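You operate a simulated robot arm through the tools that you are given. There is no shell and no other tool. Be economical: measure what you need, move in short steps, check, and stop when the job is done.

You are at the controls of a simulated robot arm. One attempt, no reset.

Task
Set the desk up for paperwork, with the lamp on bright.
Fine: slide the blue binder to about the middle of the green mat and open the bills drawer.
Where things are to end (x, y in the base frame): blue binder within 40 mm of [420, -290].

The check looks at the end state, three seconds after you hand in, the way a careful person would. Anything else that was tipped, shoved, dropped, spilled or broken makes it a failure.

Robot
A 7-joint arm with a fingered hand on a trunk, on a base that drives. Base frame: it is fixed to the floor where the robot stands at the start and does not move with it; the origin is under the middle of the robot, x ahead of it, y to its left, z up; the surface under the hand at the start is at about z = 780. Lengths are in mm, angles in rad, forces in N, time in s.
With the tool pointing down near the work surface it reaches from about 180 to 640 mm from the robot's upright axis, wherever it stands. Its first joint turns from -2.007 to 2.007 rad. Places, roughly: bills drawer [400, 0, 700]; desk lamp knob [500, 100, 800]; desk lamp switch [500, 200, 800]; desk socket switch [700, 0, 1000]. Payload 3.1 kg.
The TCP is the grasp point between the finger pads, 22 mm short of the fingertips. In the tool frame z runs along the fingers and y along their closing line. The gripper opens to 112 mm. The gripper's body begins 60 mm behind the TCP. The gripper is a hand of 3 fingers: y runs from the thumb to the fingers, the wrist lies at [0, 0, -218] in the tool frame.
Orientation is that of the tool frame in the base frame, as a unit quaternion [w, x, y, z]. With the fingers straight down and closing along the base's y, the tool's x points along the base's -x, its y along +y and its z along -z.

Tools
- The arm moves only by the tool move_arm. Its argument "plan" is a list that holds one entry, the list of rows, each a list of 6 numbers: the shift along the tool's x, y, z in units of 30 mm (1.0 is 30 mm), then the turn, a rotation vector about the tool's x, y, z in units of 6 degrees (1.0 is 6 degrees). In form: [[[dx, dy, dz, wx, wy, wz], ...]]. A call has 1 to 20 rows; each row shifts and turns the commanded pose from where the row before left it, along the tool's axes as they then stand. A call with a number of a shift or a turn outside -1 to 1 is refused whole. A row lasts 0.2 s, in which the tool goes at most 50 mm and 0.15 rad; a call with a longer step from one row to the next is refused whole. A pose out of reach is approached as far as the arm can. The call stops where the force on the tool passes 40 N (or 10 N more than at its start, if that is more) or the arm is blocked; 0.2 s more then pass. In this call time passes only in rows, and 0.2 s behind the last. The reply holds the time, the measured pose of the TCP, the force on the tool along the base axes, the opening and the grip force, in the units named above and with some noise, with the torque about the TCP (base axes, N m) and any sound that the robot's microphone picked up, and new pictures: "pictures" is both (left out), scene, wrist or none.
- Cameras (640 x 400 px; columns grow to the right, rows downward): "scene" is now at [-1.5, 133.1, 1597.2]; the picture's right is [-0.29, -0.96, 0.00], its down [-0.86, 0.26, -0.43] and it looks along [0.41, -0.12, -0.90] (base axes); focal length 286 px, centre (320, 200). "wrist" rides on the gripper at [66, 3, -80] in the tool frame; the picture's right is [-0.05, 1.00, 0.00], its down [-0.77, -0.04, -0.64] and it looks along [-0.64, -0.03, 0.77] (tool axes); focal length 275 px, centre (320, 200).
- raise_lower(by): slides the trunk up (or, below 0, down) by that many mm; the arm and the scene camera ride with it, the base frame stays. It gives what a move gives, with no picture.
- base_move(legs): drives the robot by 1 to 6 legs, each [ahead, left, turn to the left] in mm, mm and rad, along the robot's own axes; the way and the turn of a leg run together, so that a leg with both is an arc; at most 1500 mm and 3.142 rad a leg. The arm and the cameras ride along, it lands a little off, and it stops where it bumps. It gives what a move gives, and a new picture of the scene camera.
- curl_fingers(finger1, finger2, thumb_bend): sets how far each is bent, from 0 (flat) to 1 (curled in); at 0.3 the hand is open as for a grip, at 0.7 the pads meet at the TCP. One left out holds its place. A second passes; each finger stops where it meets its share of the squeeze, and holds until it gets a number again. It is the only way to open and close the hand. It gives what a move gives, with no picture; readings hold the bend of each and the force on the fingers (four entries, about 0 where the hand has none), thumb and palm.
- head_to(pan, tilt): turns the head with the scene camera to pan (to the left, within 2.705 rad either way) and tilt (down, from -0.506 to 1.204), counted from straight ahead of the robot. It gives what a move gives, and a new picture of the scene camera.
- locate(camera, pixels): there is no depth. For up to 12 entries [column, row, z] of the newest picture of that camera ("zoom" is the newest enlarged one), the place [x, y] in the base frame at which the ray of that pixel passes the height z, good to about 3 mm. The clock stands still meanwhile.
- inspect(camera, box): a new picture of the part [left, top, right, bottom] of that camera's present view, enlarged. The clock stands still meanwhile.
- job_done(): hands the job in; it is judged then, once.

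Go step by step. Measure first, check grasps and placings, and put right what went wrong. The budget is 80 turns and 260 pictures, counting those below and the enlarged ones. Unless the task says otherwise, let go and move clear before handing in, and close with one line.

The tools are called after "Emit:" as name(argument=value, ...) on one line, values as JSON. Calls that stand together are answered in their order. move_arm: Moves the arm, as the interface text tells. Its arguments: {"type":"object","properties":{"plan":{"type":"array","items":{"type":"array","items":{"type":"array","items":{"type":"number"}}}},"pictures":{"type":"string","enum":["both","scene","wrist","none"]}},"required":["plan"]} The other tools are called the same way: raise_lower (by) slides the trunk up or down; curl_fingers (finger1, finger2, thumb_bend) moves the fingers one by one; base_move (legs) drives the base; head_to (pan, tilt) turns the head that bears the scene camera; locate (camera, pixels) gives the place at which the rays of pixels pass given heights; inspect (camera, box) takes an enlarged picture of a part of a camera's view; job_done () hands the job in.

At the start:

```text
clock: 0.0
tcp_pos: [388.7, -16.5, 1171.4]
tcp_rot: [0.0, 0.0, 1.0, 0.0]
wrist_force: [0.1, 0.0, 0.4]
torque: [-0.01, -0.02, 0.03]
gripper_width: 111.9
finger_force: 0.1
shape: jaw
bend: [0.3, 0.3, 0.3]
finger forces: [0.1, 0.0, 0.1, 0.0, 0.0, 0.1]
trunk travel left (down, up): [-750.0, 240.0]
robot x, y, heading: [2.9, -3.4, 0.002]
head pan, tilt: [-0.291, 1.126]
```

scene: 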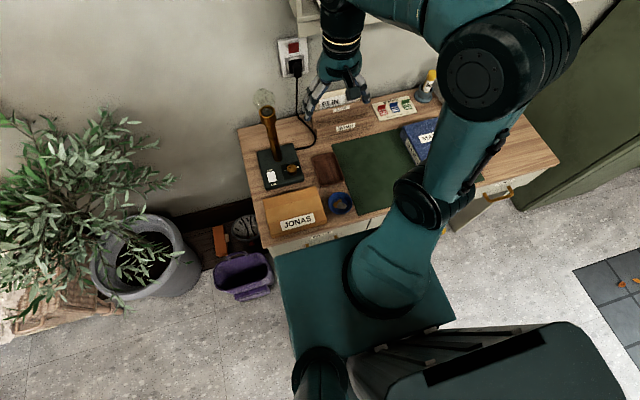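
wrist: 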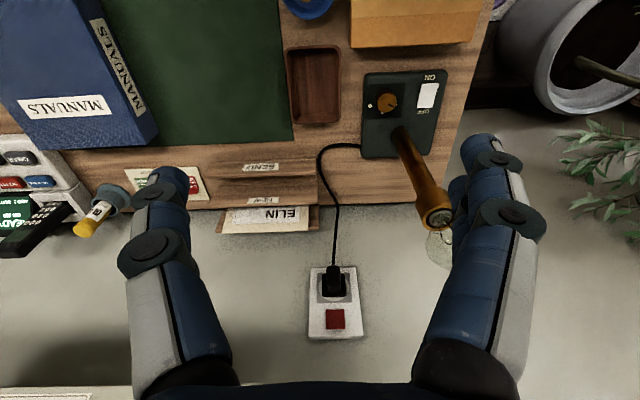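

The wrist picture shows the lamp base (400,110), the socket with a red switch (335,318) and the blue binder (75,80). I'll enlarge these and locate them.

Emit:
inspect(camera="wrist", box=[280, 50, 480, 350])

Emit:
inspect(camera="scene", box=[230, 80, 570, 290])

Emit:
inspect(camera="wrist", box=[0, 0, 320, 260])

Emit:
locate(camera="wrist", pixels=[[386, 103, 820], [428, 95, 820], [365, 155, 780], [435, 160, 780], [445, 72, 780], [366, 74, 780], [293, 138, 780], [160, 148, 780], [158, 128, 840], [35, 146, 840], [0, 60, 840], [85, 0, 840]])

Emit:
locate(camera="scene", pixels=[[240, 130, 780], [262, 240, 780], [273, 252, 780], [560, 162, 780], [332, 147, 780], [357, 215, 780], [400, 130, 840], [498, 193, 720], [355, 234, 720], [482, 180, 780]])

```text
1.33 times, centred on (380, 200) of wrist
```

zoom: 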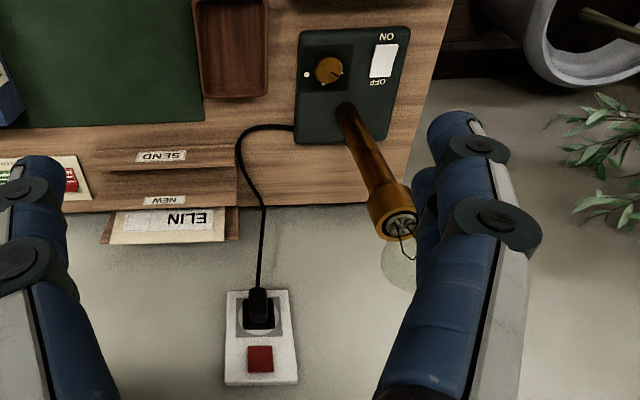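

```text
1.88 times, centred on (400, 185) of scene
```

zoom: 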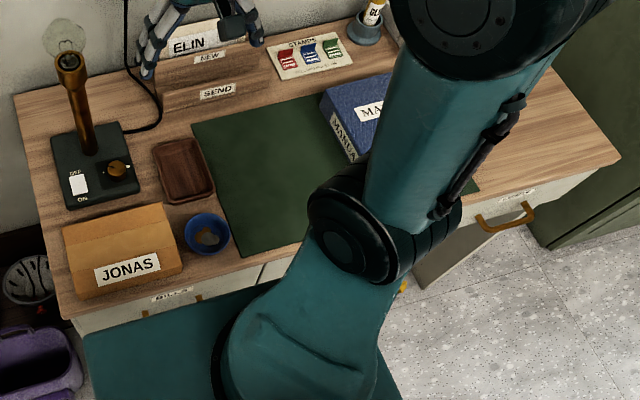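

```text
1.54 times, centred on (160, 130) of wrist
```

zoom: 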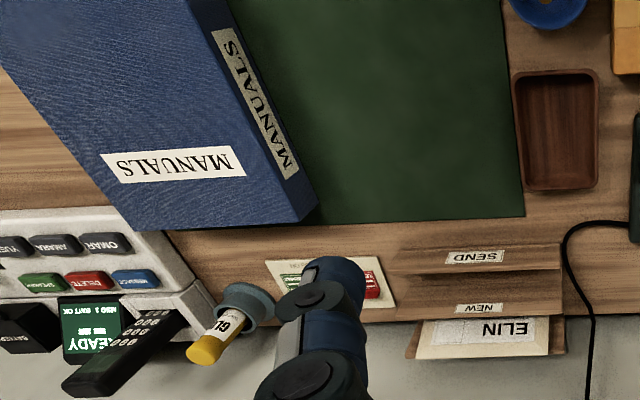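

```text
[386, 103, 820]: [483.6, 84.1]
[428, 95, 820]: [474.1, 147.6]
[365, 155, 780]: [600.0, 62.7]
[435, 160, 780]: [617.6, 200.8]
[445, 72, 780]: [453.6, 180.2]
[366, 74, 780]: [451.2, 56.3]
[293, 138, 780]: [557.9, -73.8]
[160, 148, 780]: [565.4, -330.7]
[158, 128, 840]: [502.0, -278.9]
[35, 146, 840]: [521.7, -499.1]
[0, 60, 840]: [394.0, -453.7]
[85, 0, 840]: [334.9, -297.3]
```

```text
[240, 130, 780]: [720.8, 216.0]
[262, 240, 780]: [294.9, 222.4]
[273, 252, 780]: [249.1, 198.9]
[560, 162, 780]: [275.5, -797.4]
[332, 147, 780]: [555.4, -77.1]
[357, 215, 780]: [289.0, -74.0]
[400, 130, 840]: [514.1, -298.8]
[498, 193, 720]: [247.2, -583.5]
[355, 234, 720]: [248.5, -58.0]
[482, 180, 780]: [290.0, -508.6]
```

The mat spans about x 289–555, y −74…−508. I need the lamp head's height and the binder's height, so I'll triangulate from both views.

Emit:
locate(camera="scene", pixels=[[267, 113, 950], [267, 113, 1000], [267, 113, 1050], [265, 98, 1050], [265, 98, 1100], [292, 65, 1000], [293, 45, 1000], [418, 166, 780], [400, 130, 820], [400, 130, 860], [293, 45, 950]])

Emit:
locate(camera="wrist", pixels=[[437, 215, 950], [437, 215, 1000], [437, 215, 1050], [440, 245, 1050], [440, 245, 1100], [335, 318, 1000], [158, 128, 820], [158, 128, 860], [335, 318, 1050], [335, 318, 950]])

Emit:
head_to(pan=0.1, tilt=1.0)

```text
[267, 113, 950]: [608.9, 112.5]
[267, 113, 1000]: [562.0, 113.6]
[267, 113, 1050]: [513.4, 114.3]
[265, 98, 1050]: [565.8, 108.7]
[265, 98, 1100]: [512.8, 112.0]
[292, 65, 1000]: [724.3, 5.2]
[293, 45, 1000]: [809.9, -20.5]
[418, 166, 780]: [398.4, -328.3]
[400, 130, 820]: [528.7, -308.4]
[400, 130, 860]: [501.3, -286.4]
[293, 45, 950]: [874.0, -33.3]
```

```text
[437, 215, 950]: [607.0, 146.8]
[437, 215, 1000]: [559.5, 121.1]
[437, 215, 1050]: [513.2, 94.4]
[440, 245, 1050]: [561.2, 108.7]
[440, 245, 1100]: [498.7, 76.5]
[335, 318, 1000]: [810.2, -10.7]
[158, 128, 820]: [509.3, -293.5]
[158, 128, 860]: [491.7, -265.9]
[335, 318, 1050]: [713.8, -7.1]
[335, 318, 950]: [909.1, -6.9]
```

```text
clock: 0.9
tcp_pos: [388.9, -16.4, 1171.7]
tcp_rot: [0.0, 0.0, 1.0, 0.0]
wrist_force: [0.3, -0.3, -0.3]
torque: [0.01, -0.03, 0.0]
gripper_width: 111.8
finger_force: 0.1
shape: jaw
bend: [0.3, 0.3, 0.3]
finger forces: [0.0, 0.0, 0.0, 0.0, 0.1, 0.0]
trunk travel left (down, up): [-750.0, 240.0]
robot x, y, heading: [1.9, 3.0, -0.001]
head pan, tilt: [0.099, 1.0]
```

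scene: 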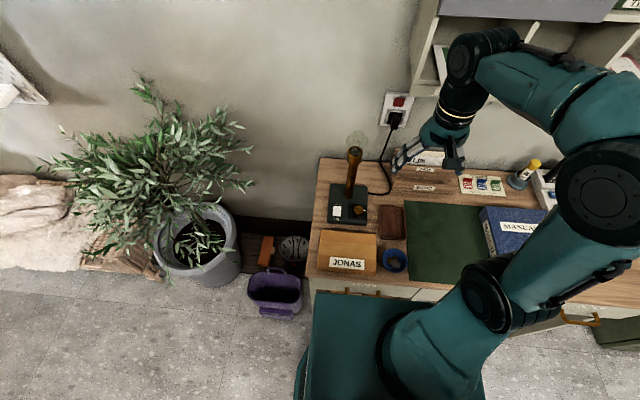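

The lamp post stands at about (560,115), its top at about z 1005; the red switch is on the wall near (728,−7,1042). I'll move the hand left and down for a close look at the lamp controls and to free the view of the binder.

Emit:
inspect(camera="scene", box=[310, 80, 470, 180])

Emit:
move_arm(plan=[[[1, 1, 0.5, 0, 0, 0], [1, 1, 0.5, 0, 0, 0], [1, 1, 0.5, 0, 0, 0], [1, 0.5, 0.5, 0, 0, 0], [0, 0, 1, 0, 0, 0], [0, 0, 1, 0, 0, 0]]])

```text
4.00 times, centred on (390, 130) of scene
```

zoom: 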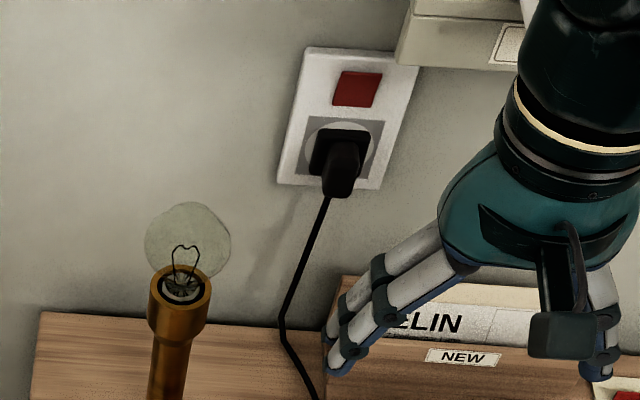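

```text
clock: 2.3
tcp_pos: [268.0, 91.1, 1050.4]
tcp_rot: [0.0, 0.0, 1.0, 0.0]
wrist_force: [0.2, 0.4, -0.7]
torque: [0.02, 0.01, 0.02]
gripper_width: 111.8
finger_force: 0.0
shape: jaw
bend: [0.3, 0.3, 0.3]
finger forces: [0.0, 0.0, 0.0, 0.1, 0.1, 0.0]
trunk travel left (down, up): [-750.0, 240.0]
robot x, y, heading: [-4.5, -1.8, 0.003]
head pan, tilt: [0.099, 1.0]
```

scene: 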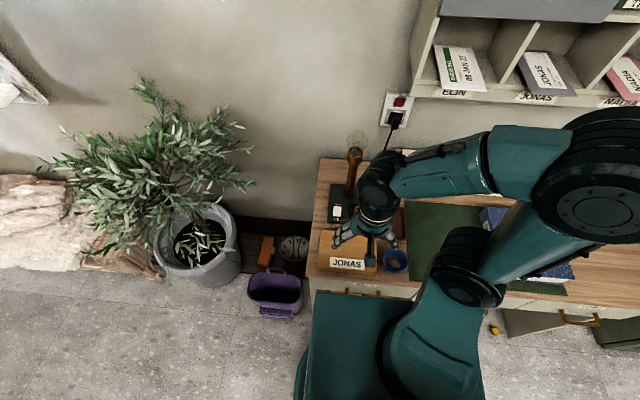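
wrist: 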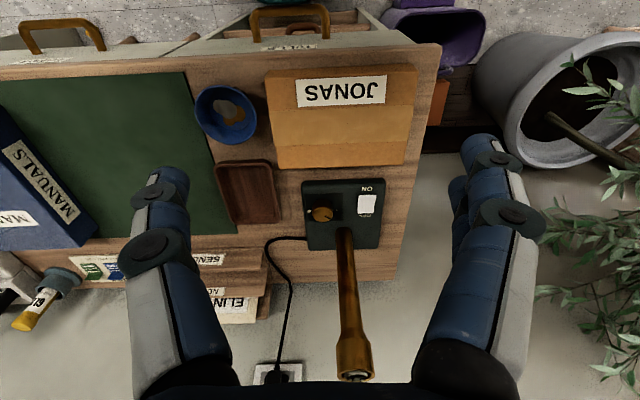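

The wrist view now shows two drawer handles at the top, (60,35) and (290,20), and the lamp controls near (340,210). I'll enlarge both areas.

Emit:
inspect(camera="wrist", box=[180, 0, 400, 110])

Emit:
inspect(camera="wrist", box=[290, 170, 400, 260])

Emit:
inspect(camera="wrist", box=[0, 0, 220, 110])

Emit:
locate(camera="wrist", pixels=[[321, 214, 805], [321, 214, 815], [366, 204, 805], [366, 196, 805], [366, 210, 805], [255, 12, 720], [325, 8, 720], [18, 25, 720], [100, 22, 720], [255, 20, 740], [266, 70, 780]])

```text
2.91 times, centred on (290, 55) of wrist
```

zoom: 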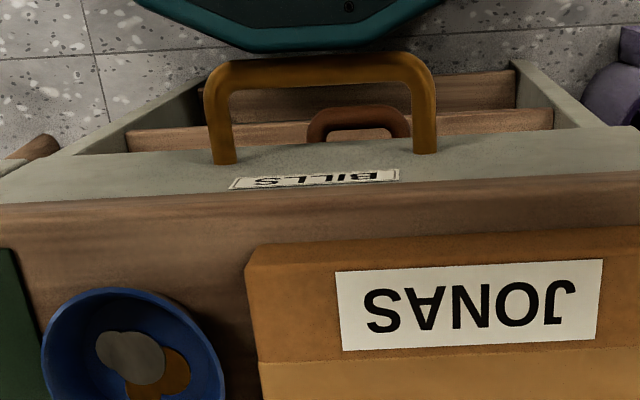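

```text
4.44 times, centred on (345, 215) of wrist
```

zoom: 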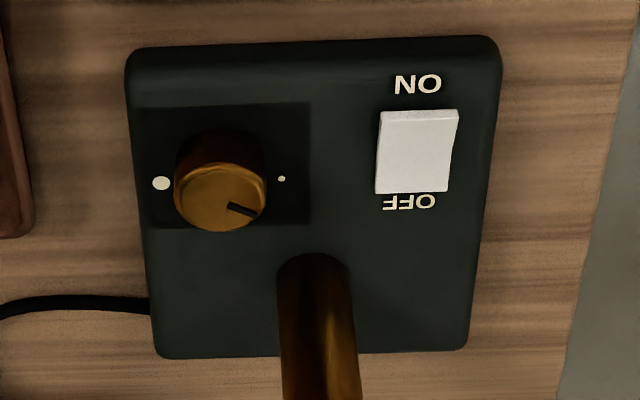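

```text
2.91 times, centred on (110, 55) of wrist
```

zoom: 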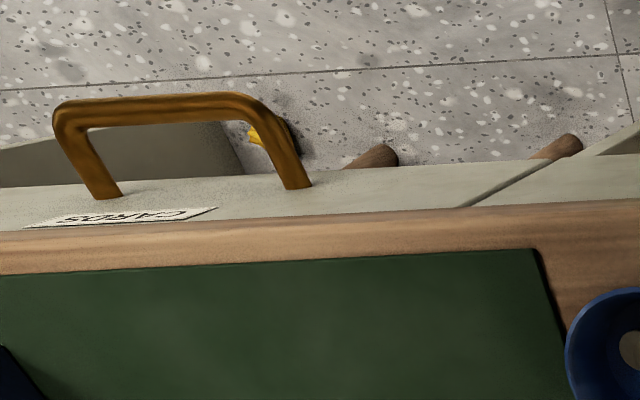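

```text
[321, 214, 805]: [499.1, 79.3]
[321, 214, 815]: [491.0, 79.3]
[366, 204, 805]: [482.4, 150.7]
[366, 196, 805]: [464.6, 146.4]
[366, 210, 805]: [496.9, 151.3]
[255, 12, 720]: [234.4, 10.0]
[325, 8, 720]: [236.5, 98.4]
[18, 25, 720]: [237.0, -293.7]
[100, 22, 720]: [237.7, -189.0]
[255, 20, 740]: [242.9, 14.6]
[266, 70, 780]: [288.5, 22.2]
```

The drawer labelled BILLS has its handle near (236,54,~720). The lamp's knob pointer sits by the small dot, so it needs turning clockwise to the large dot, and the rocker's ON side is nearest the robot. First I'll close the hand and bring it above the rocker.

Emit:
curl_fingers(finger1=0.7, finger2=0.7, thumb_bend=0.7)

Emit:
move_arm(plan=[[[-0.9, 0.267, 0.6, 0, 0, 0], [-0.9, 0.267, 0.6, 0, 0, 0], [-0.9, 0.267, 0.6, 0, 0, 0], [-0.9, 0.267, 0.6, 0, 0, 0], [-0.9, 0.267, 0.6, 0, 0, 0], [-0.9, 0.267, 0.6, 0, 0, 0]]])

```text
clock: 3.3
tcp_pos: [268.0, 89.0, 1051.6]
tcp_rot: [0.0, 0.0, 1.0, 0.0]
wrist_force: [0.6, -0.8, 0.3]
torque: [0.0, 0.01, -0.04]
gripper_width: 2.9
finger_force: 0.0
shape: fingers
bend: [0.7, 0.7, 0.7]
finger forces: [0.0, 0.0, 0.0, 0.0, 0.0, 0.0]
trunk travel left (down, up): [-750.0, 240.0]
robot x, y, heading: [-0.4, -0.3, 0.001]
head pan, tilt: [0.099, 1.0]
```

```text
clock: 4.7
tcp_pos: [432.5, 138.5, 941.2]
tcp_rot: [0.0, 0.0, 1.0, -0.001]
wrist_force: [-0.1, 0.0, -0.2]
torque: [-0.02, 0.0, 0.02]
gripper_width: 2.8
finger_force: 0.0
shape: fingers
bend: [0.7, 0.7, 0.7]
finger forces: [0.1, 0.0, 0.1, 0.0, 0.0, 0.0]
trunk travel left (down, up): [-750.0, 240.0]
robot x, y, heading: [2.0, 0.8, 0.002]
head pan, tilt: [0.099, 1.0]
```

scene: 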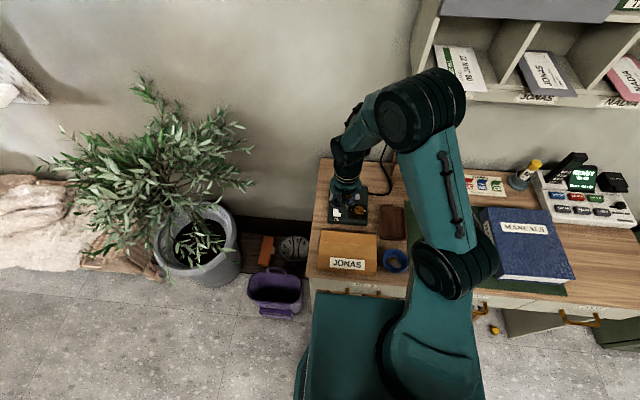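
wrist: 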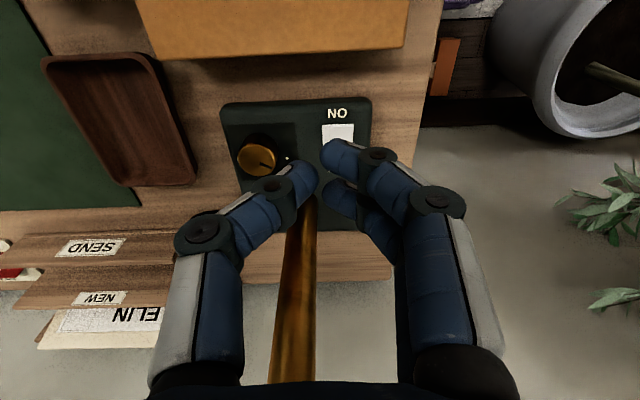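

The closed fingertips sit around image (320,167), and the rocker's ON end at (337,130). I'll measure it and the knob more accurately.

Emit:
inspect(camera="wrist", box=[220, 80, 380, 180])

Emit:
locate(camera="wrist", pixels=[[337, 124, 805], [337, 140, 805], [352, 124, 805], [321, 124, 805], [337, 113, 800], [290, 158, 800], [257, 158, 820], [225, 103, 780], [370, 98, 780], [311, 195, 805], [290, 195, 805]])

Emit:
locate(camera="scene", pixels=[[331, 188, 780], [333, 223, 780], [331, 184, 800], [332, 220, 800], [366, 222, 800], [481, 208, 840], [544, 209, 840], [575, 280, 840], [507, 277, 840], [493, 270, 780], [548, 268, 840]])

Emit:
inspect(camera="scene", box=[380, 150, 640, 340])

```text
4.00 times, centred on (300, 130) of wrist
```

zoom: 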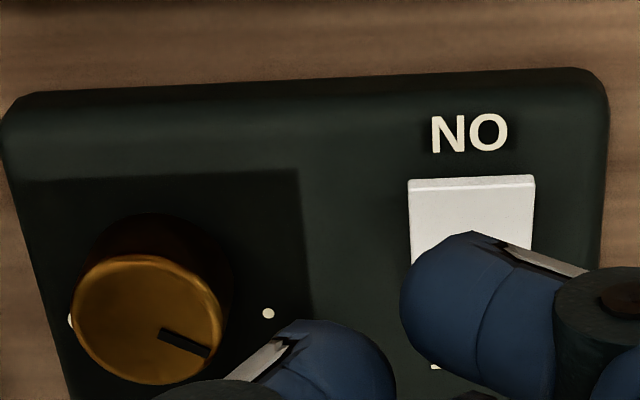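

```text
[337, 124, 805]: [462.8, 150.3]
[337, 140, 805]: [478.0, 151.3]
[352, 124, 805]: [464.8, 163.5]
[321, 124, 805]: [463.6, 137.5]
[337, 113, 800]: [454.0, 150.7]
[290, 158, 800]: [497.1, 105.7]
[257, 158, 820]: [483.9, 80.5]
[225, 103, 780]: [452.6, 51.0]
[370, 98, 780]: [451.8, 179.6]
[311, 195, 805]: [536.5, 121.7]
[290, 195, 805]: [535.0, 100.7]
```

```text
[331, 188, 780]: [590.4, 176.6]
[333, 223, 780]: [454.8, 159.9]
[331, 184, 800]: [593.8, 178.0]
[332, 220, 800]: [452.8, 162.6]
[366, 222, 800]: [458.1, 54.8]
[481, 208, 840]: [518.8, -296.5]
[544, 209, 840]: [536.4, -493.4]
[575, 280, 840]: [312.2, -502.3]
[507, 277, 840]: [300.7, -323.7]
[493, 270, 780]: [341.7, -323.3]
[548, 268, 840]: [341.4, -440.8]
```

```text
2.11 times, centred on (510, 245) of scene
```

zoom: 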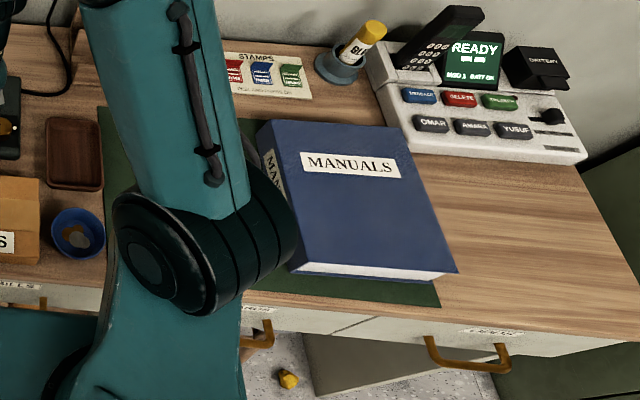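

The rocker spans x 462–492, y 137–164, with its ON end (near the robot) raised, so it is off. I'll press that end with the rear finger: TCP x≈450, y≈143, lowering gently.

Emit:
move_arm(plan=[[[-0.3, 0.08, 0.9, 0, 0, 0], [-0.3, 0.08, 0.9, 0, 0, 0], [0, 0, 0.8, 0, 0, 0], [0, 0, 0.4, 0, 0, 0]]])

```text
clock: 5.7
tcp_pos: [447.9, 142.9, 853.0]
tcp_rot: [-0.001, 0.0, 1.0, 0.0]
wrist_force: [-0.2, 1.1, -1.0]
torque: [0.0, 0.0, 0.03]
gripper_width: 2.7
finger_force: 0.0
shape: fingers
bend: [0.7, 0.7, 0.7]
finger forces: [0.0, 0.0, 0.0, 0.1, 0.1, 0.0]
trunk travel left (down, up): [-750.0, 240.0]
robot x, y, heading: [2.4, 3.3, 0.001]
head pan, tilt: [0.099, 1.0]
```

scene: 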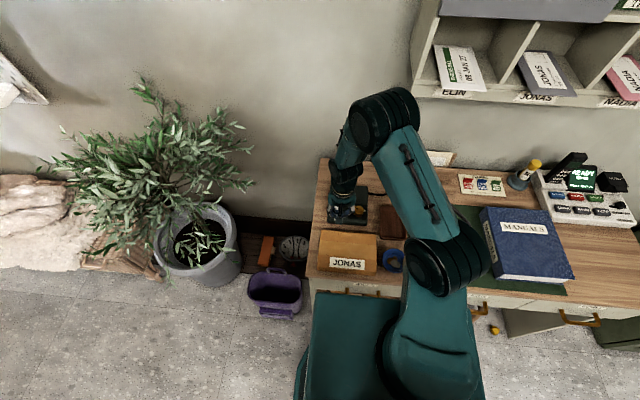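
wrist: 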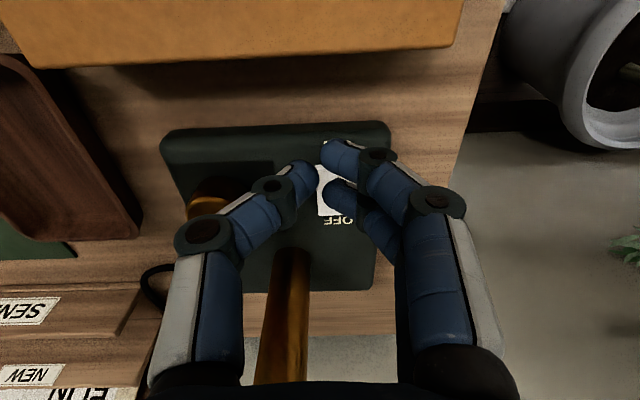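

Emit:
inspect(camera="wrist", box=[280, 125, 380, 235])

Emit:
locate(camera="wrist", pixels=[[335, 190, 835], [335, 152, 835], [305, 172, 835], [320, 165, 808], [328, 215, 805]])

```text
3.64 times, centred on (330, 180) of wrist
```

zoom: 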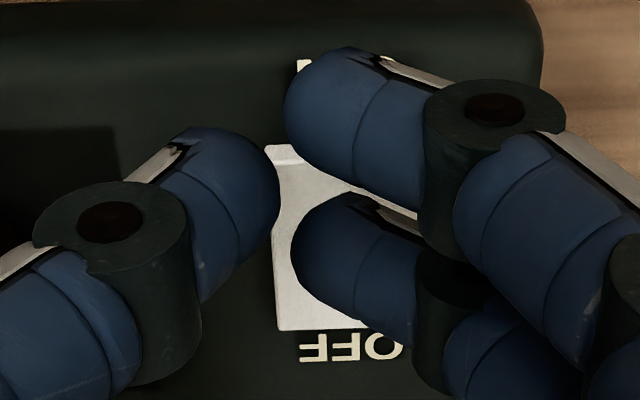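

```text
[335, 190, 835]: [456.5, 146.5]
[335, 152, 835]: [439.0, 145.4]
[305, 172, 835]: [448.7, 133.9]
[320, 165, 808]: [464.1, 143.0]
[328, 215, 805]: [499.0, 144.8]
```

The rear finger is about x 457; I'll shift it 9 mm further onto the ON half and 5 mm left, then press down in small steps.

Emit:
move_arm(plan=[[[-0.3, 0.17, 0, 0, 0, 0], [0, 0, 0.2, 0, 0, 0], [0, 0, 0.2, 0, 0, 0], [0, 0, 0.1, 0, 0, 0], [0, 0, 0.1, 0, 0, 0], [0, 0, 0.1, 0, 0, 0], [0, 0, 0.1, 0, 0, 0], [0, 0, 0.1, 0, 0, 0], [0, 0, 0.1, 0, 0, 0], [0, 0, 0.1, 0, 0, 0]]])

```text
clock: 7.9
tcp_pos: [455.7, 147.1, 824.5]
tcp_rot: [0.004, 0.0, 1.0, 0.002]
wrist_force: [2.8, 1.1, 38.4]
torque: [-0.13, -0.3, 0.05]
gripper_width: 1.7
finger_force: 21.2
shape: fingers
bend: [0.7, 0.74, 0.71]
finger forces: [3.9, 17.2, 0.1, 0.1, 21.3, 0.0]
trunk travel left (down, up): [-750.0, 240.0]
robot x, y, heading: [-2.3, -0.2, -0.002]
head pan, tilt: [0.099, 1.0]
```

scene: 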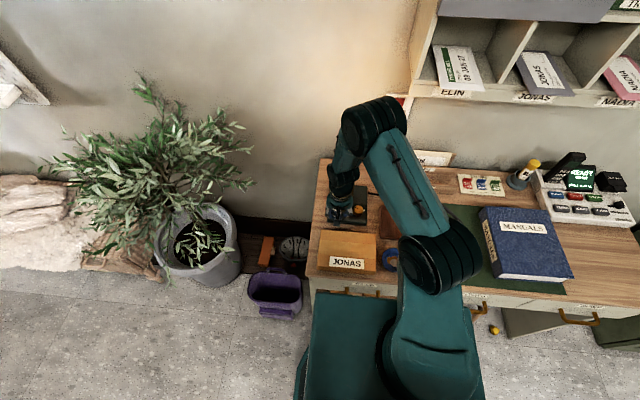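
wrist: 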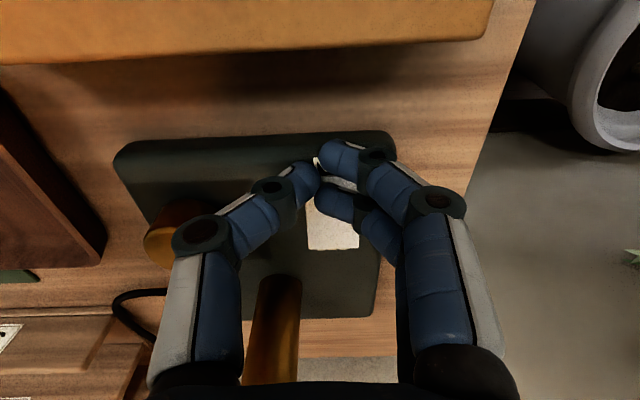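

The wall is now warmly lit near (360,60): the lamp is on, dim. I'll lift off, open the hand partly and hover over the knob.

Emit:
move_arm(plan=[[[0, 0, -1, 0, 0, 0], [0.2, 0, -1, 0, 0, 0], [0.2, -0.5, -1, 0, 0, 0], [0.2, -0.8, -0.5, 0, 0, 0], [0.2, -0.8, 0, 0, 0, 0]]])

Emit:
curl_fingers(finger1=0.45, finger2=0.45, thumb_bend=0.45)

Emit:
inspect(camera="wrist", box=[220, 80, 420, 240])

```text
clock: 9.1
tcp_pos: [435.0, 84.2, 924.6]
tcp_rot: [-0.001, 0.0, 1.0, 0.001]
wrist_force: [1.0, -0.4, -0.1]
torque: [-0.01, -0.01, -0.01]
gripper_width: 2.6
finger_force: 0.0
shape: fingers
bend: [0.7, 0.7, 0.7]
finger forces: [0.1, 0.0, 0.0, 0.1, 0.1, 0.0]
trunk travel left (down, up): [-750.0, 240.0]
robot x, y, heading: [-1.4, 2.0, 0.001]
head pan, tilt: [0.099, 1.0]
```

scene: 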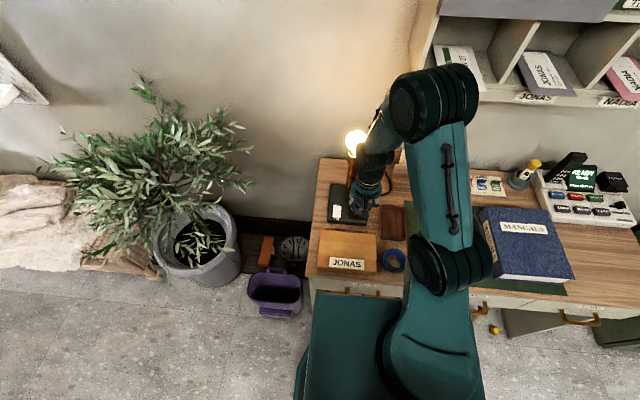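
wrist: 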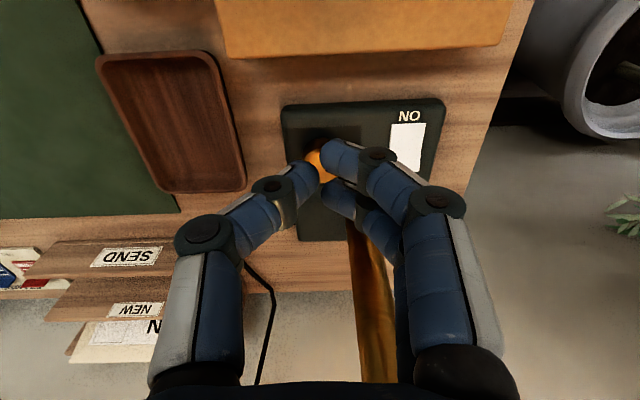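

```text
clock: 10.1
tcp_pos: [434.0, 85.1, 925.3]
tcp_rot: [0.0, 0.0, 1.0, 0.0]
wrist_force: [-0.3, -0.4, -0.7]
torque: [0.01, 0.04, -0.02]
gripper_width: 68.8
finger_force: 0.0
shape: fingers
bend: [0.45, 0.45, 0.45]
finger forces: [0.0, 0.0, 0.0, 0.0, 0.0, 0.0]
trunk travel left (down, up): [-750.0, 240.0]
robot x, y, heading: [0.1, -2.9, 0.0]
head pan, tilt: [0.099, 1.0]
```

```text
2.50 times, centred on (320, 160) of wrist
```

zoom: 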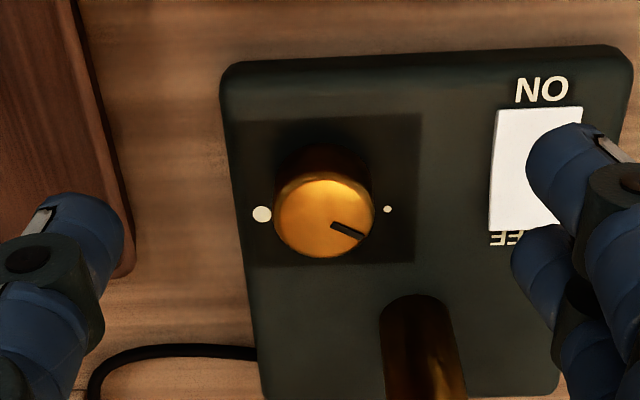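

The lamp glows and the knob pointer (zoom 350,230) lies just past the small dot. Measuring the knob's axis from the midpoint of the two dots.

Emit:
locate(camera="zoom", pixels=[[262, 213, 801], [388, 209, 801], [325, 211, 801], [325, 215, 820], [325, 215, 825], [325, 215, 830], [274, 215, 822], [376, 215, 822], [415, 300, 801], [350, 230, 822]])

```text
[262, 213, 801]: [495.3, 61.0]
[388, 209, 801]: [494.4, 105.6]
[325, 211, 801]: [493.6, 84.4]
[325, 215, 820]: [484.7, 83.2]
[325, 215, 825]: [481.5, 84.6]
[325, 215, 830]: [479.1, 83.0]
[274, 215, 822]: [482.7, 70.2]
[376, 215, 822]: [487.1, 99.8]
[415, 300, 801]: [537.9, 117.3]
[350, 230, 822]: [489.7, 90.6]
```

Comparing several views puts the knob's axis at about (480,84) with its top at about z 829; the post is about 75 mm away at (550,115). I'll go above the knob and pre-rotate −48° so I can then turn clockwise.

Emit:
move_arm(plan=[[[-0.75, 0, 0, 0, 0, 0], [-0.75, 0, 0, 0, 0, 0], [0, 0, 0, 0, 0, -1], [0, 0, 0, 0, 0, -1], [0, 0, 0, 0, 0, -1], [0, 0, 0, 0, 0, -1], [0, 0, 0, 0, 0, -1], [0, 0, 0, 0, 0, -1], [0, 0, 0, 0, 0, -1], [0, 0, 0, 0, 0, -1]]])

```text
clock: 12.3
tcp_pos: [478.9, 83.3, 924.7]
tcp_rot: [0.0, -0.407, 0.914, 0.0]
wrist_force: [0.5, 0.1, 0.0]
torque: [0.02, 0.0, -0.02]
gripper_width: 69.0
finger_force: 0.1
shape: fingers
bend: [0.45, 0.45, 0.45]
finger forces: [0.0, 0.0, 0.0, 0.1, 0.0, 0.0]
trunk travel left (down, up): [-750.0, 240.0]
robot x, y, heading: [0.6, -3.8, 0.002]
head pan, tilt: [0.099, 1.0]
```

scene: 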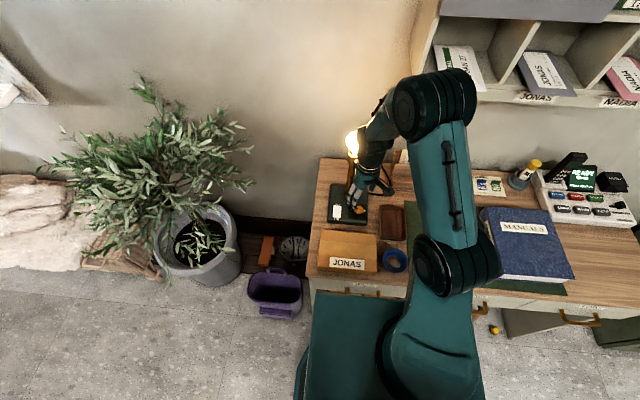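
wrist: 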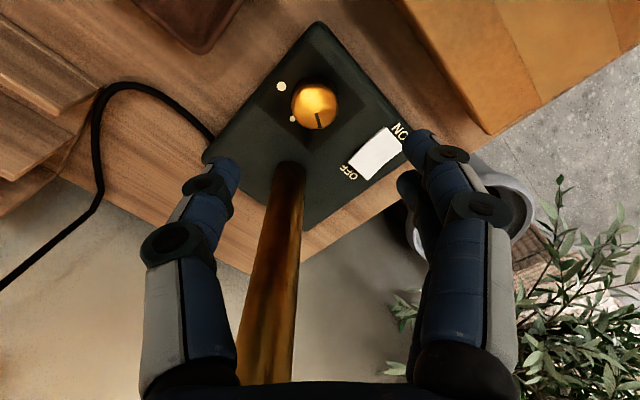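

This is a different viewing angle, so I can cross-check the knob axis and dot positions.

Emit:
locate(camera="wrist", pixels=[[281, 86, 801], [292, 119, 801], [314, 104, 820], [314, 104, 825], [314, 104, 830], [314, 104, 835], [318, 122, 830], [314, 108, 830], [288, 163, 801]])

Emit:
inspect(camera="wrist", box=[260, 60, 370, 140])

```text
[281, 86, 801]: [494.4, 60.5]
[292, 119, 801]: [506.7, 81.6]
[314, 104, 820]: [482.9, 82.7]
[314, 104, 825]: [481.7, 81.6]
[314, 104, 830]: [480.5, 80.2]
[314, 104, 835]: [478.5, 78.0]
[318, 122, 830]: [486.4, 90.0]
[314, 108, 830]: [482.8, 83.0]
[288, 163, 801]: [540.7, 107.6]
```

```text
5.00 times, centred on (315, 100) of wrist
```

zoom: 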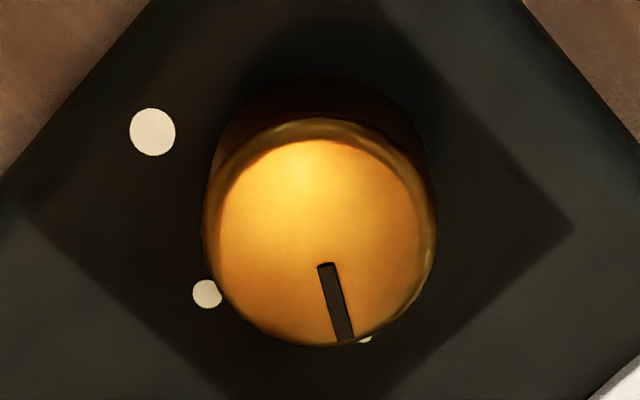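

Now three dots show: low at (494,105), mid at (507,82) and high (large) at (494,60), all centred on (480.5,82.5). The pointer is at low, so a clockwise turn of about 116° is needed. Lowering over the knob.

Emit:
move_arm(plan=[[[0, 0, 1, 0, 0, 0], [0, 0, 1, 0, 0, 0], [0, 0, 0.7, 0, 0, 0], [0, 0, 0.5, 0, 0, 0]]], pictures="wrist")

Emit:
curl_fingers(finger1=0.68, finger2=0.68, thumb_bend=0.68)

Emit:
inspect(camera="wrist", box=[200, 80, 440, 260])

```text
clock: 13.3
tcp_pos: [479.4, 83.6, 829.8]
tcp_rot: [0.0, -0.406, 0.914, -0.001]
wrist_force: [-0.5, 0.1, 0.1]
torque: [0.05, 0.01, 0.0]
gripper_width: 68.9
finger_force: 0.1
shape: fingers
bend: [0.45, 0.45, 0.45]
finger forces: [0.0, 0.1, 0.0, 0.1, 0.0, 0.0]
trunk travel left (down, up): [-750.0, 240.0]
robot x, y, heading: [2.4, -1.3, 0.004]
head pan, tilt: [0.099, 1.0]
```

wrist: 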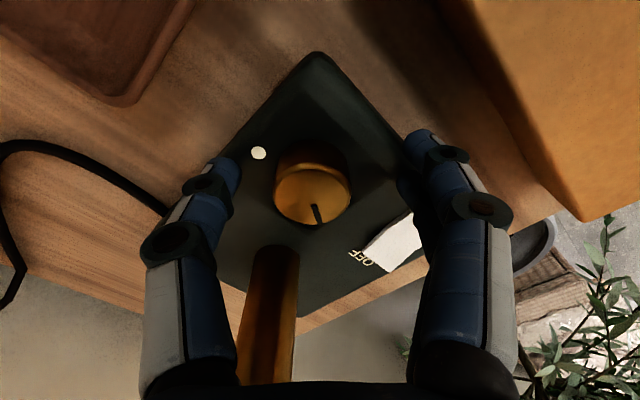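

```text
clock: 14.3
tcp_pos: [478.7, 83.6, 830.4]
tcp_rot: [0.001, -0.406, 0.914, 0.0]
wrist_force: [1.8, -2.8, 0.1]
torque: [-0.05, -0.03, 0.01]
gripper_width: 23.5
finger_force: 7.9
shape: fingers
bend: [0.64, 0.63, 0.62]
finger forces: [2.3, 3.8, 0.1, 0.0, 9.3, 0.0]
trunk travel left (down, up): [-750.0, 240.0]
robot x, y, heading: [-3.2, -1.0, 0.004]
head pan, tilt: [0.099, 1.0]
```

```text
2.22 times, centred on (320, 170) of wrist
```

zoom: 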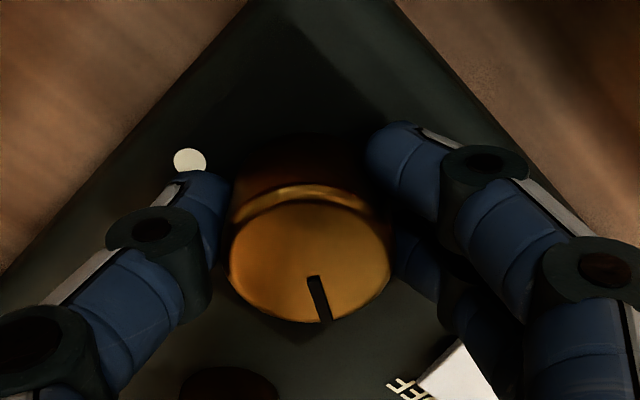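

All three fingers hold the knob. I'll turn 60° clockwise and check.

Emit:
move_arm(plan=[[[0, 0, 0, 0, 0, 1], [0, 0, 0, 0, 0, 1], [0, 0, 0, 0, 0, 1], [0, 0, 0, 0, 0, 1], [0, 0, 0, 0, 0, 1], [0, 0, 0, 0, 0, 1], [0, 0, 0, 0, 0, 1], [0, 0, 0, 0, 0, 1], [0, 0, 0, 0, 0, 1], [0, 0, 0, 0, 0, 1]]])

```text
clock: 16.5
tcp_pos: [479.6, 84.6, 829.0]
tcp_rot: [0.0, 0.106, 0.994, 0.001]
wrist_force: [3.8, 3.5, 3.0]
torque: [0.16, -0.13, 0.0]
gripper_width: 22.9
finger_force: 8.3
shape: fingers
bend: [0.64, 0.63, 0.64]
finger forces: [3.9, 6.5, 0.0, 0.0, 6.1, 0.0]
trunk travel left (down, up): [-750.0, 240.0]
robot x, y, heading: [0.6, -1.9, -0.002]
head pan, tilt: [0.099, 1.0]
```

scene: 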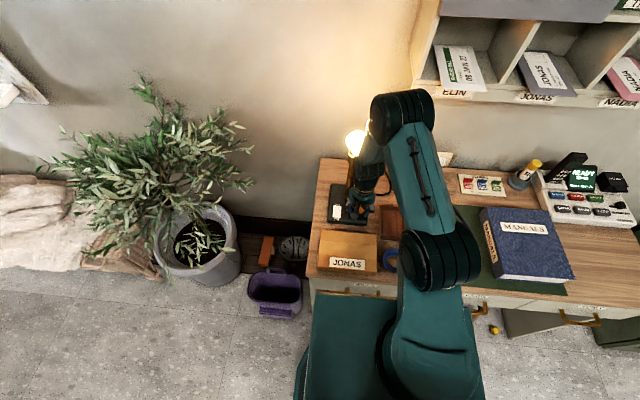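
wrist: 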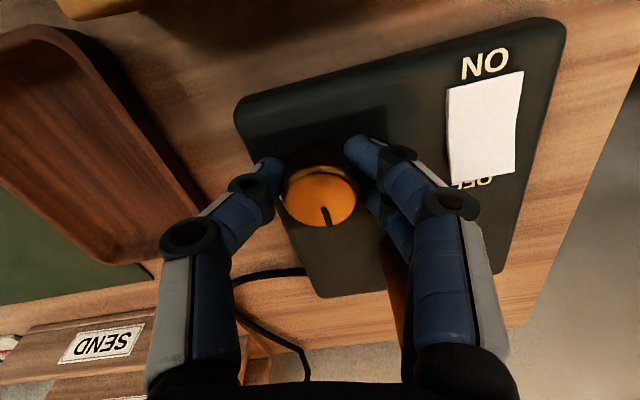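

The knob follows the hand. I'll turn 24° more, then regrip so the fingers don't swing into the post.

Emit:
move_arm(plan=[[[0, 0, 0, 0, 0, 1], [0, 0, 0, 0, 0, 1], [0, 0, 0, 0, 0, 1], [0, 0, 0, 0, 0, 1]]], pictures="wrist")

Emit:
curl_fingers(finger1=0.5, finger2=0.5, thumb_bend=0.5)

Emit:
move_arm(plan=[[[0, 0, 0, 0, 0, -1], [0, 0, 0, 0, 0, -1], [0, 0, 0, 0, 0, -1], [0, 0, 0, 0, 0, -1], [0, 0, 0, 0, 0, -1], [0, 0, 0, 0, 0, -1], [0, 0, 0, 0, 0, -1], [0, 0, 0, 0, 0, -1]]])

Emit:
inspect(camera="wrist", box=[220, 90, 420, 250])

```text
clock: 17.5
tcp_pos: [477.8, 84.1, 830.4]
tcp_rot: [0.0, 0.311, 0.951, 0.0]
wrist_force: [3.1, 5.4, 4.4]
torque: [0.17, -0.11, 0.06]
gripper_width: 22.8
finger_force: 9.2
shape: fingers
bend: [0.64, 0.62, 0.64]
finger forces: [5.3, 7.0, 0.0, 0.1, 5.5, 0.0]
trunk travel left (down, up): [-750.0, 240.0]
robot x, y, heading: [-2.4, -2.3, -0.003]
head pan, tilt: [0.099, 1.0]
```

wrist: 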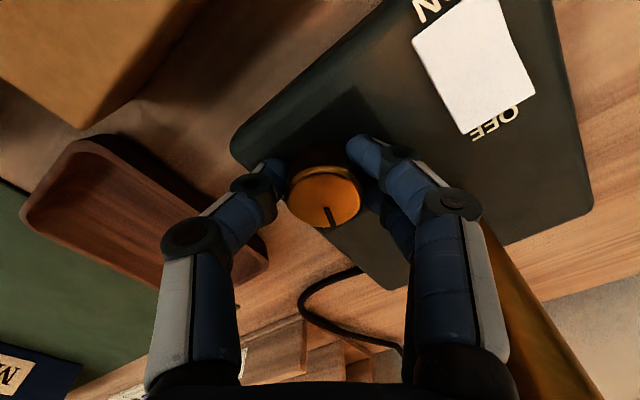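

```text
clock: 18.5
tcp_pos: [477.8, 83.0, 828.9]
tcp_rot: [0.0, 0.31, 0.951, -0.001]
wrist_force: [-1.5, -0.6, 3.7]
torque: [0.08, -0.02, -0.04]
gripper_width: 53.1
finger_force: 1.8
shape: fingers
bend: [0.51, 0.51, 0.5]
finger forces: [1.6, 1.5, 0.0, 0.1, 0.5, 0.0]
trunk travel left (down, up): [-750.0, 240.0]
robot x, y, heading: [-0.0, -0.5, 0.003]
head pan, tilt: [0.099, 1.0]
```

```text
clock: 20.3
tcp_pos: [478.4, 84.9, 829.5]
tcp_rot: [0.0, -0.105, 0.994, 0.0]
wrist_force: [1.7, 0.3, 7.3]
torque: [0.28, 0.01, -0.06]
gripper_width: 56.1
finger_force: 3.4
shape: fingers
bend: [0.5, 0.51, 0.5]
finger forces: [3.0, 3.9, 0.0, 0.0, 0.1, 0.0]
trunk travel left (down, up): [-750.0, 240.0]
robot x, y, heading: [-2.3, 1.1, -0.001]
head pan, tilt: [0.099, 1.0]
```

scene: 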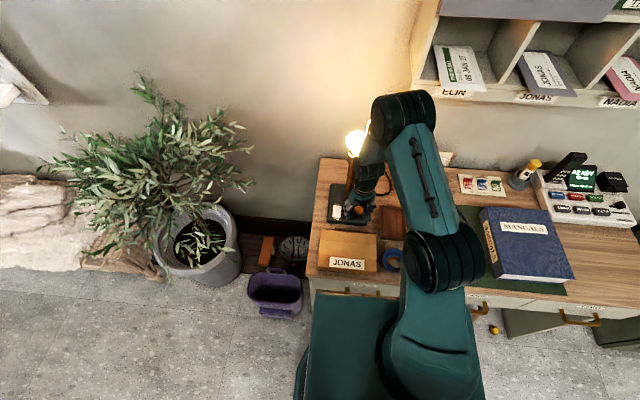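
wrist: 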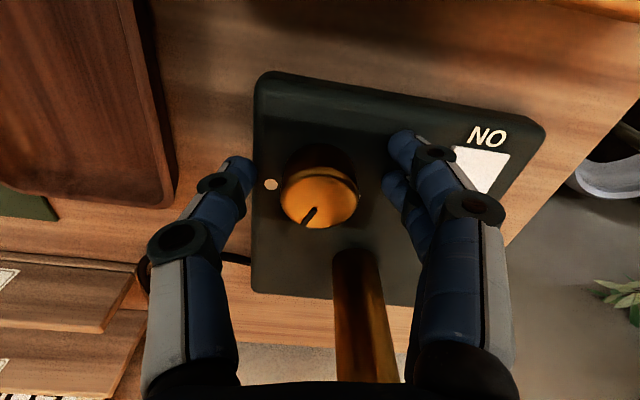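

```text
2.50 times, centred on (320, 170) of wrist
```

zoom: 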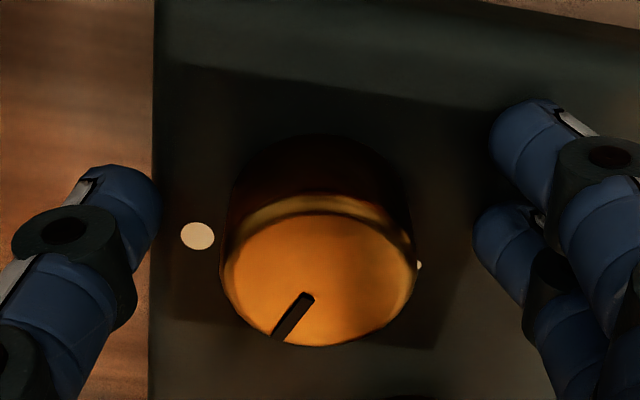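

The pointer has passed mid and needs about 33° more. I'll raise 3 mm (fingertips touch the base lightly), regrip and turn.

Emit:
move_arm(plan=[[[0, 0, -0.12, 0, 0, 0]]], pictures="none")

Emit:
curl_fingers(finger1=0.68, finger2=0.68, thumb_bend=0.68)

Emit:
move_arm(plan=[[[0, 0, 0, 0, 0, 1], [0, 0, 0, 0, 0, 1], [0, 0, 0, 0, 0, 1], [0, 0, 0, 0, 0, 1], [0, 0, 0, 0, 0, 1], [0, 0, 0, 0, 0, 0.6]]])

Emit:
inspect(camera="wrist", box=[220, 90, 420, 250])

```text
clock: 20.7
tcp_pos: [478.3, 83.6, 831.9]
tcp_rot: [-0.001, -0.105, 0.995, 0.0]
wrist_force: [0.3, -0.6, -0.8]
torque: [0.0, -0.03, 0.02]
gripper_width: 55.0
finger_force: 0.1
shape: fingers
bend: [0.5, 0.5, 0.5]
finger forces: [0.1, 0.1, 0.0, 0.0, 0.0, 0.1]
trunk travel left (down, up): [-750.0, 240.0]
robot x, y, heading: [4.0, -0.5, 0.003]
head pan, tilt: [0.099, 1.0]
```

```text
clock: 21.7
tcp_pos: [478.3, 84.6, 832.0]
tcp_rot: [0.0, -0.104, 0.995, 0.0]
wrist_force: [-2.5, -1.5, 0.1]
torque: [-0.03, 0.04, -0.03]
gripper_width: 22.4
finger_force: 7.8
shape: fingers
bend: [0.64, 0.61, 0.63]
finger forces: [3.0, 4.2, 0.0, 0.1, 7.9, 0.1]
trunk travel left (down, up): [-750.0, 240.0]
robot x, y, heading: [1.3, -2.1, 0.002]
head pan, tilt: [0.099, 1.0]
```

```text
clock: 23.1
tcp_pos: [479.3, 84.7, 834.2]
tcp_rot: [0.0, 0.189, 0.982, 0.0]
wrist_force: [0.2, 3.0, 0.4]
torque: [0.08, -0.02, 0.02]
gripper_width: 22.7
finger_force: 7.5
shape: fingers
bend: [0.63, 0.61, 0.64]
finger forces: [3.4, 5.3, 0.1, 0.0, 5.9, 0.0]
trunk travel left (down, up): [-750.0, 240.0]
robot x, y, heading: [-0.1, 2.0, -0.004]
head pan, tilt: [0.099, 1.0]
```

scene: 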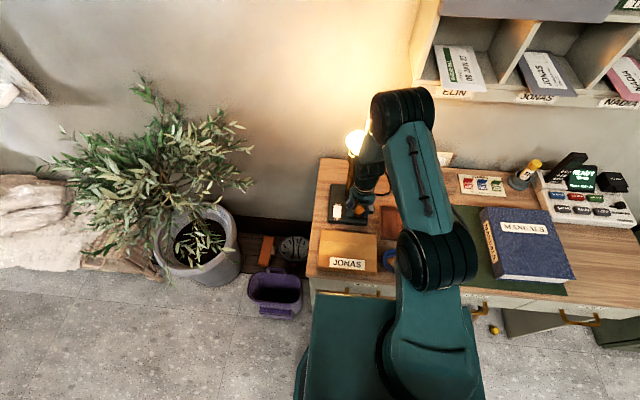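
wrist: 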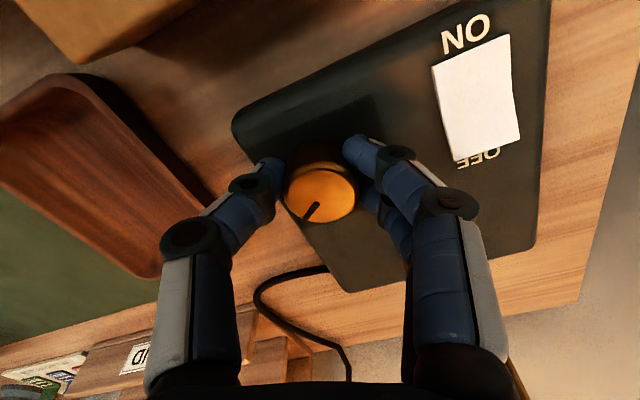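

```text
2.50 times, centred on (320, 170) of wrist
```

zoom: 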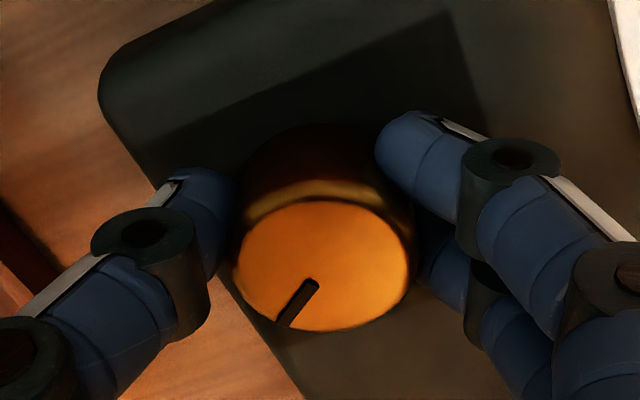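

It is clearly brighter. I'll let go and lift to check the pointer against the large dot.

Emit:
curl_fingers(finger1=0.5, finger2=0.5, thumb_bend=0.5)

Emit:
move_arm(plan=[[[0, 0, -1, 0, 0, 0], [0, 0, -1, 0, 0, -1], [0, 0, -1, 0, 0, -1], [0, 0, 0, 0, 0, -1], [0, 0, 0, 0, 0, -0.7]]], pictures="wrist")

Emit:
inspect(camera="wrist", box=[240, 60, 400, 180])

```text
clock: 24.1
tcp_pos: [477.6, 84.1, 833.1]
tcp_rot: [0.0, 0.188, 0.982, 0.0]
wrist_force: [0.2, 0.4, -0.4]
torque: [0.0, 0.02, -0.01]
gripper_width: 54.2
finger_force: 0.0
shape: fingers
bend: [0.5, 0.5, 0.5]
finger forces: [0.0, 0.0, 0.0, 0.0, 0.0, 0.0]
trunk travel left (down, up): [-750.0, 240.0]
robot x, y, heading: [-0.9, 0.3, 0.001]
head pan, tilt: [0.099, 1.0]
```

```text
clock: 25.3
tcp_pos: [478.8, 84.2, 922.3]
tcp_rot: [-0.001, -0.006, 1.0, 0.001]
wrist_force: [0.2, -0.2, 0.3]
torque: [0.02, 0.0, -0.01]
gripper_width: 54.3
finger_force: 0.1
shape: fingers
bend: [0.5, 0.5, 0.5]
finger forces: [0.0, 0.0, 0.1, 0.0, 0.1, 0.0]
trunk travel left (down, up): [-750.0, 240.0]
robot x, y, heading: [0.2, 0.1, -0.004]
head pan, tilt: [0.099, 1.0]
```

wrist: 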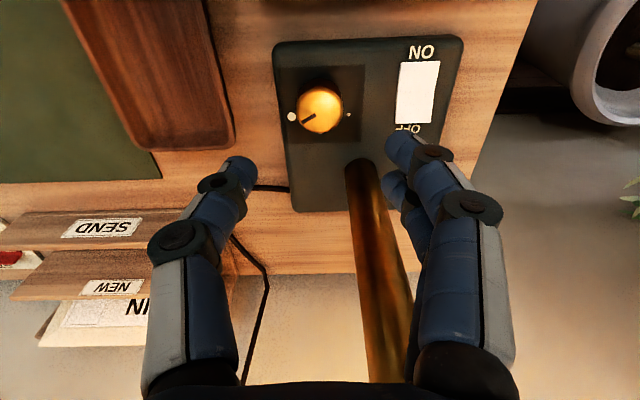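

```text
3.33 times, centred on (320, 120) of wrist
```

zoom: 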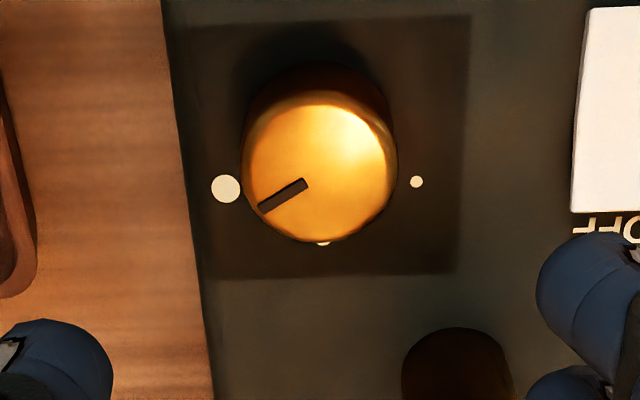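

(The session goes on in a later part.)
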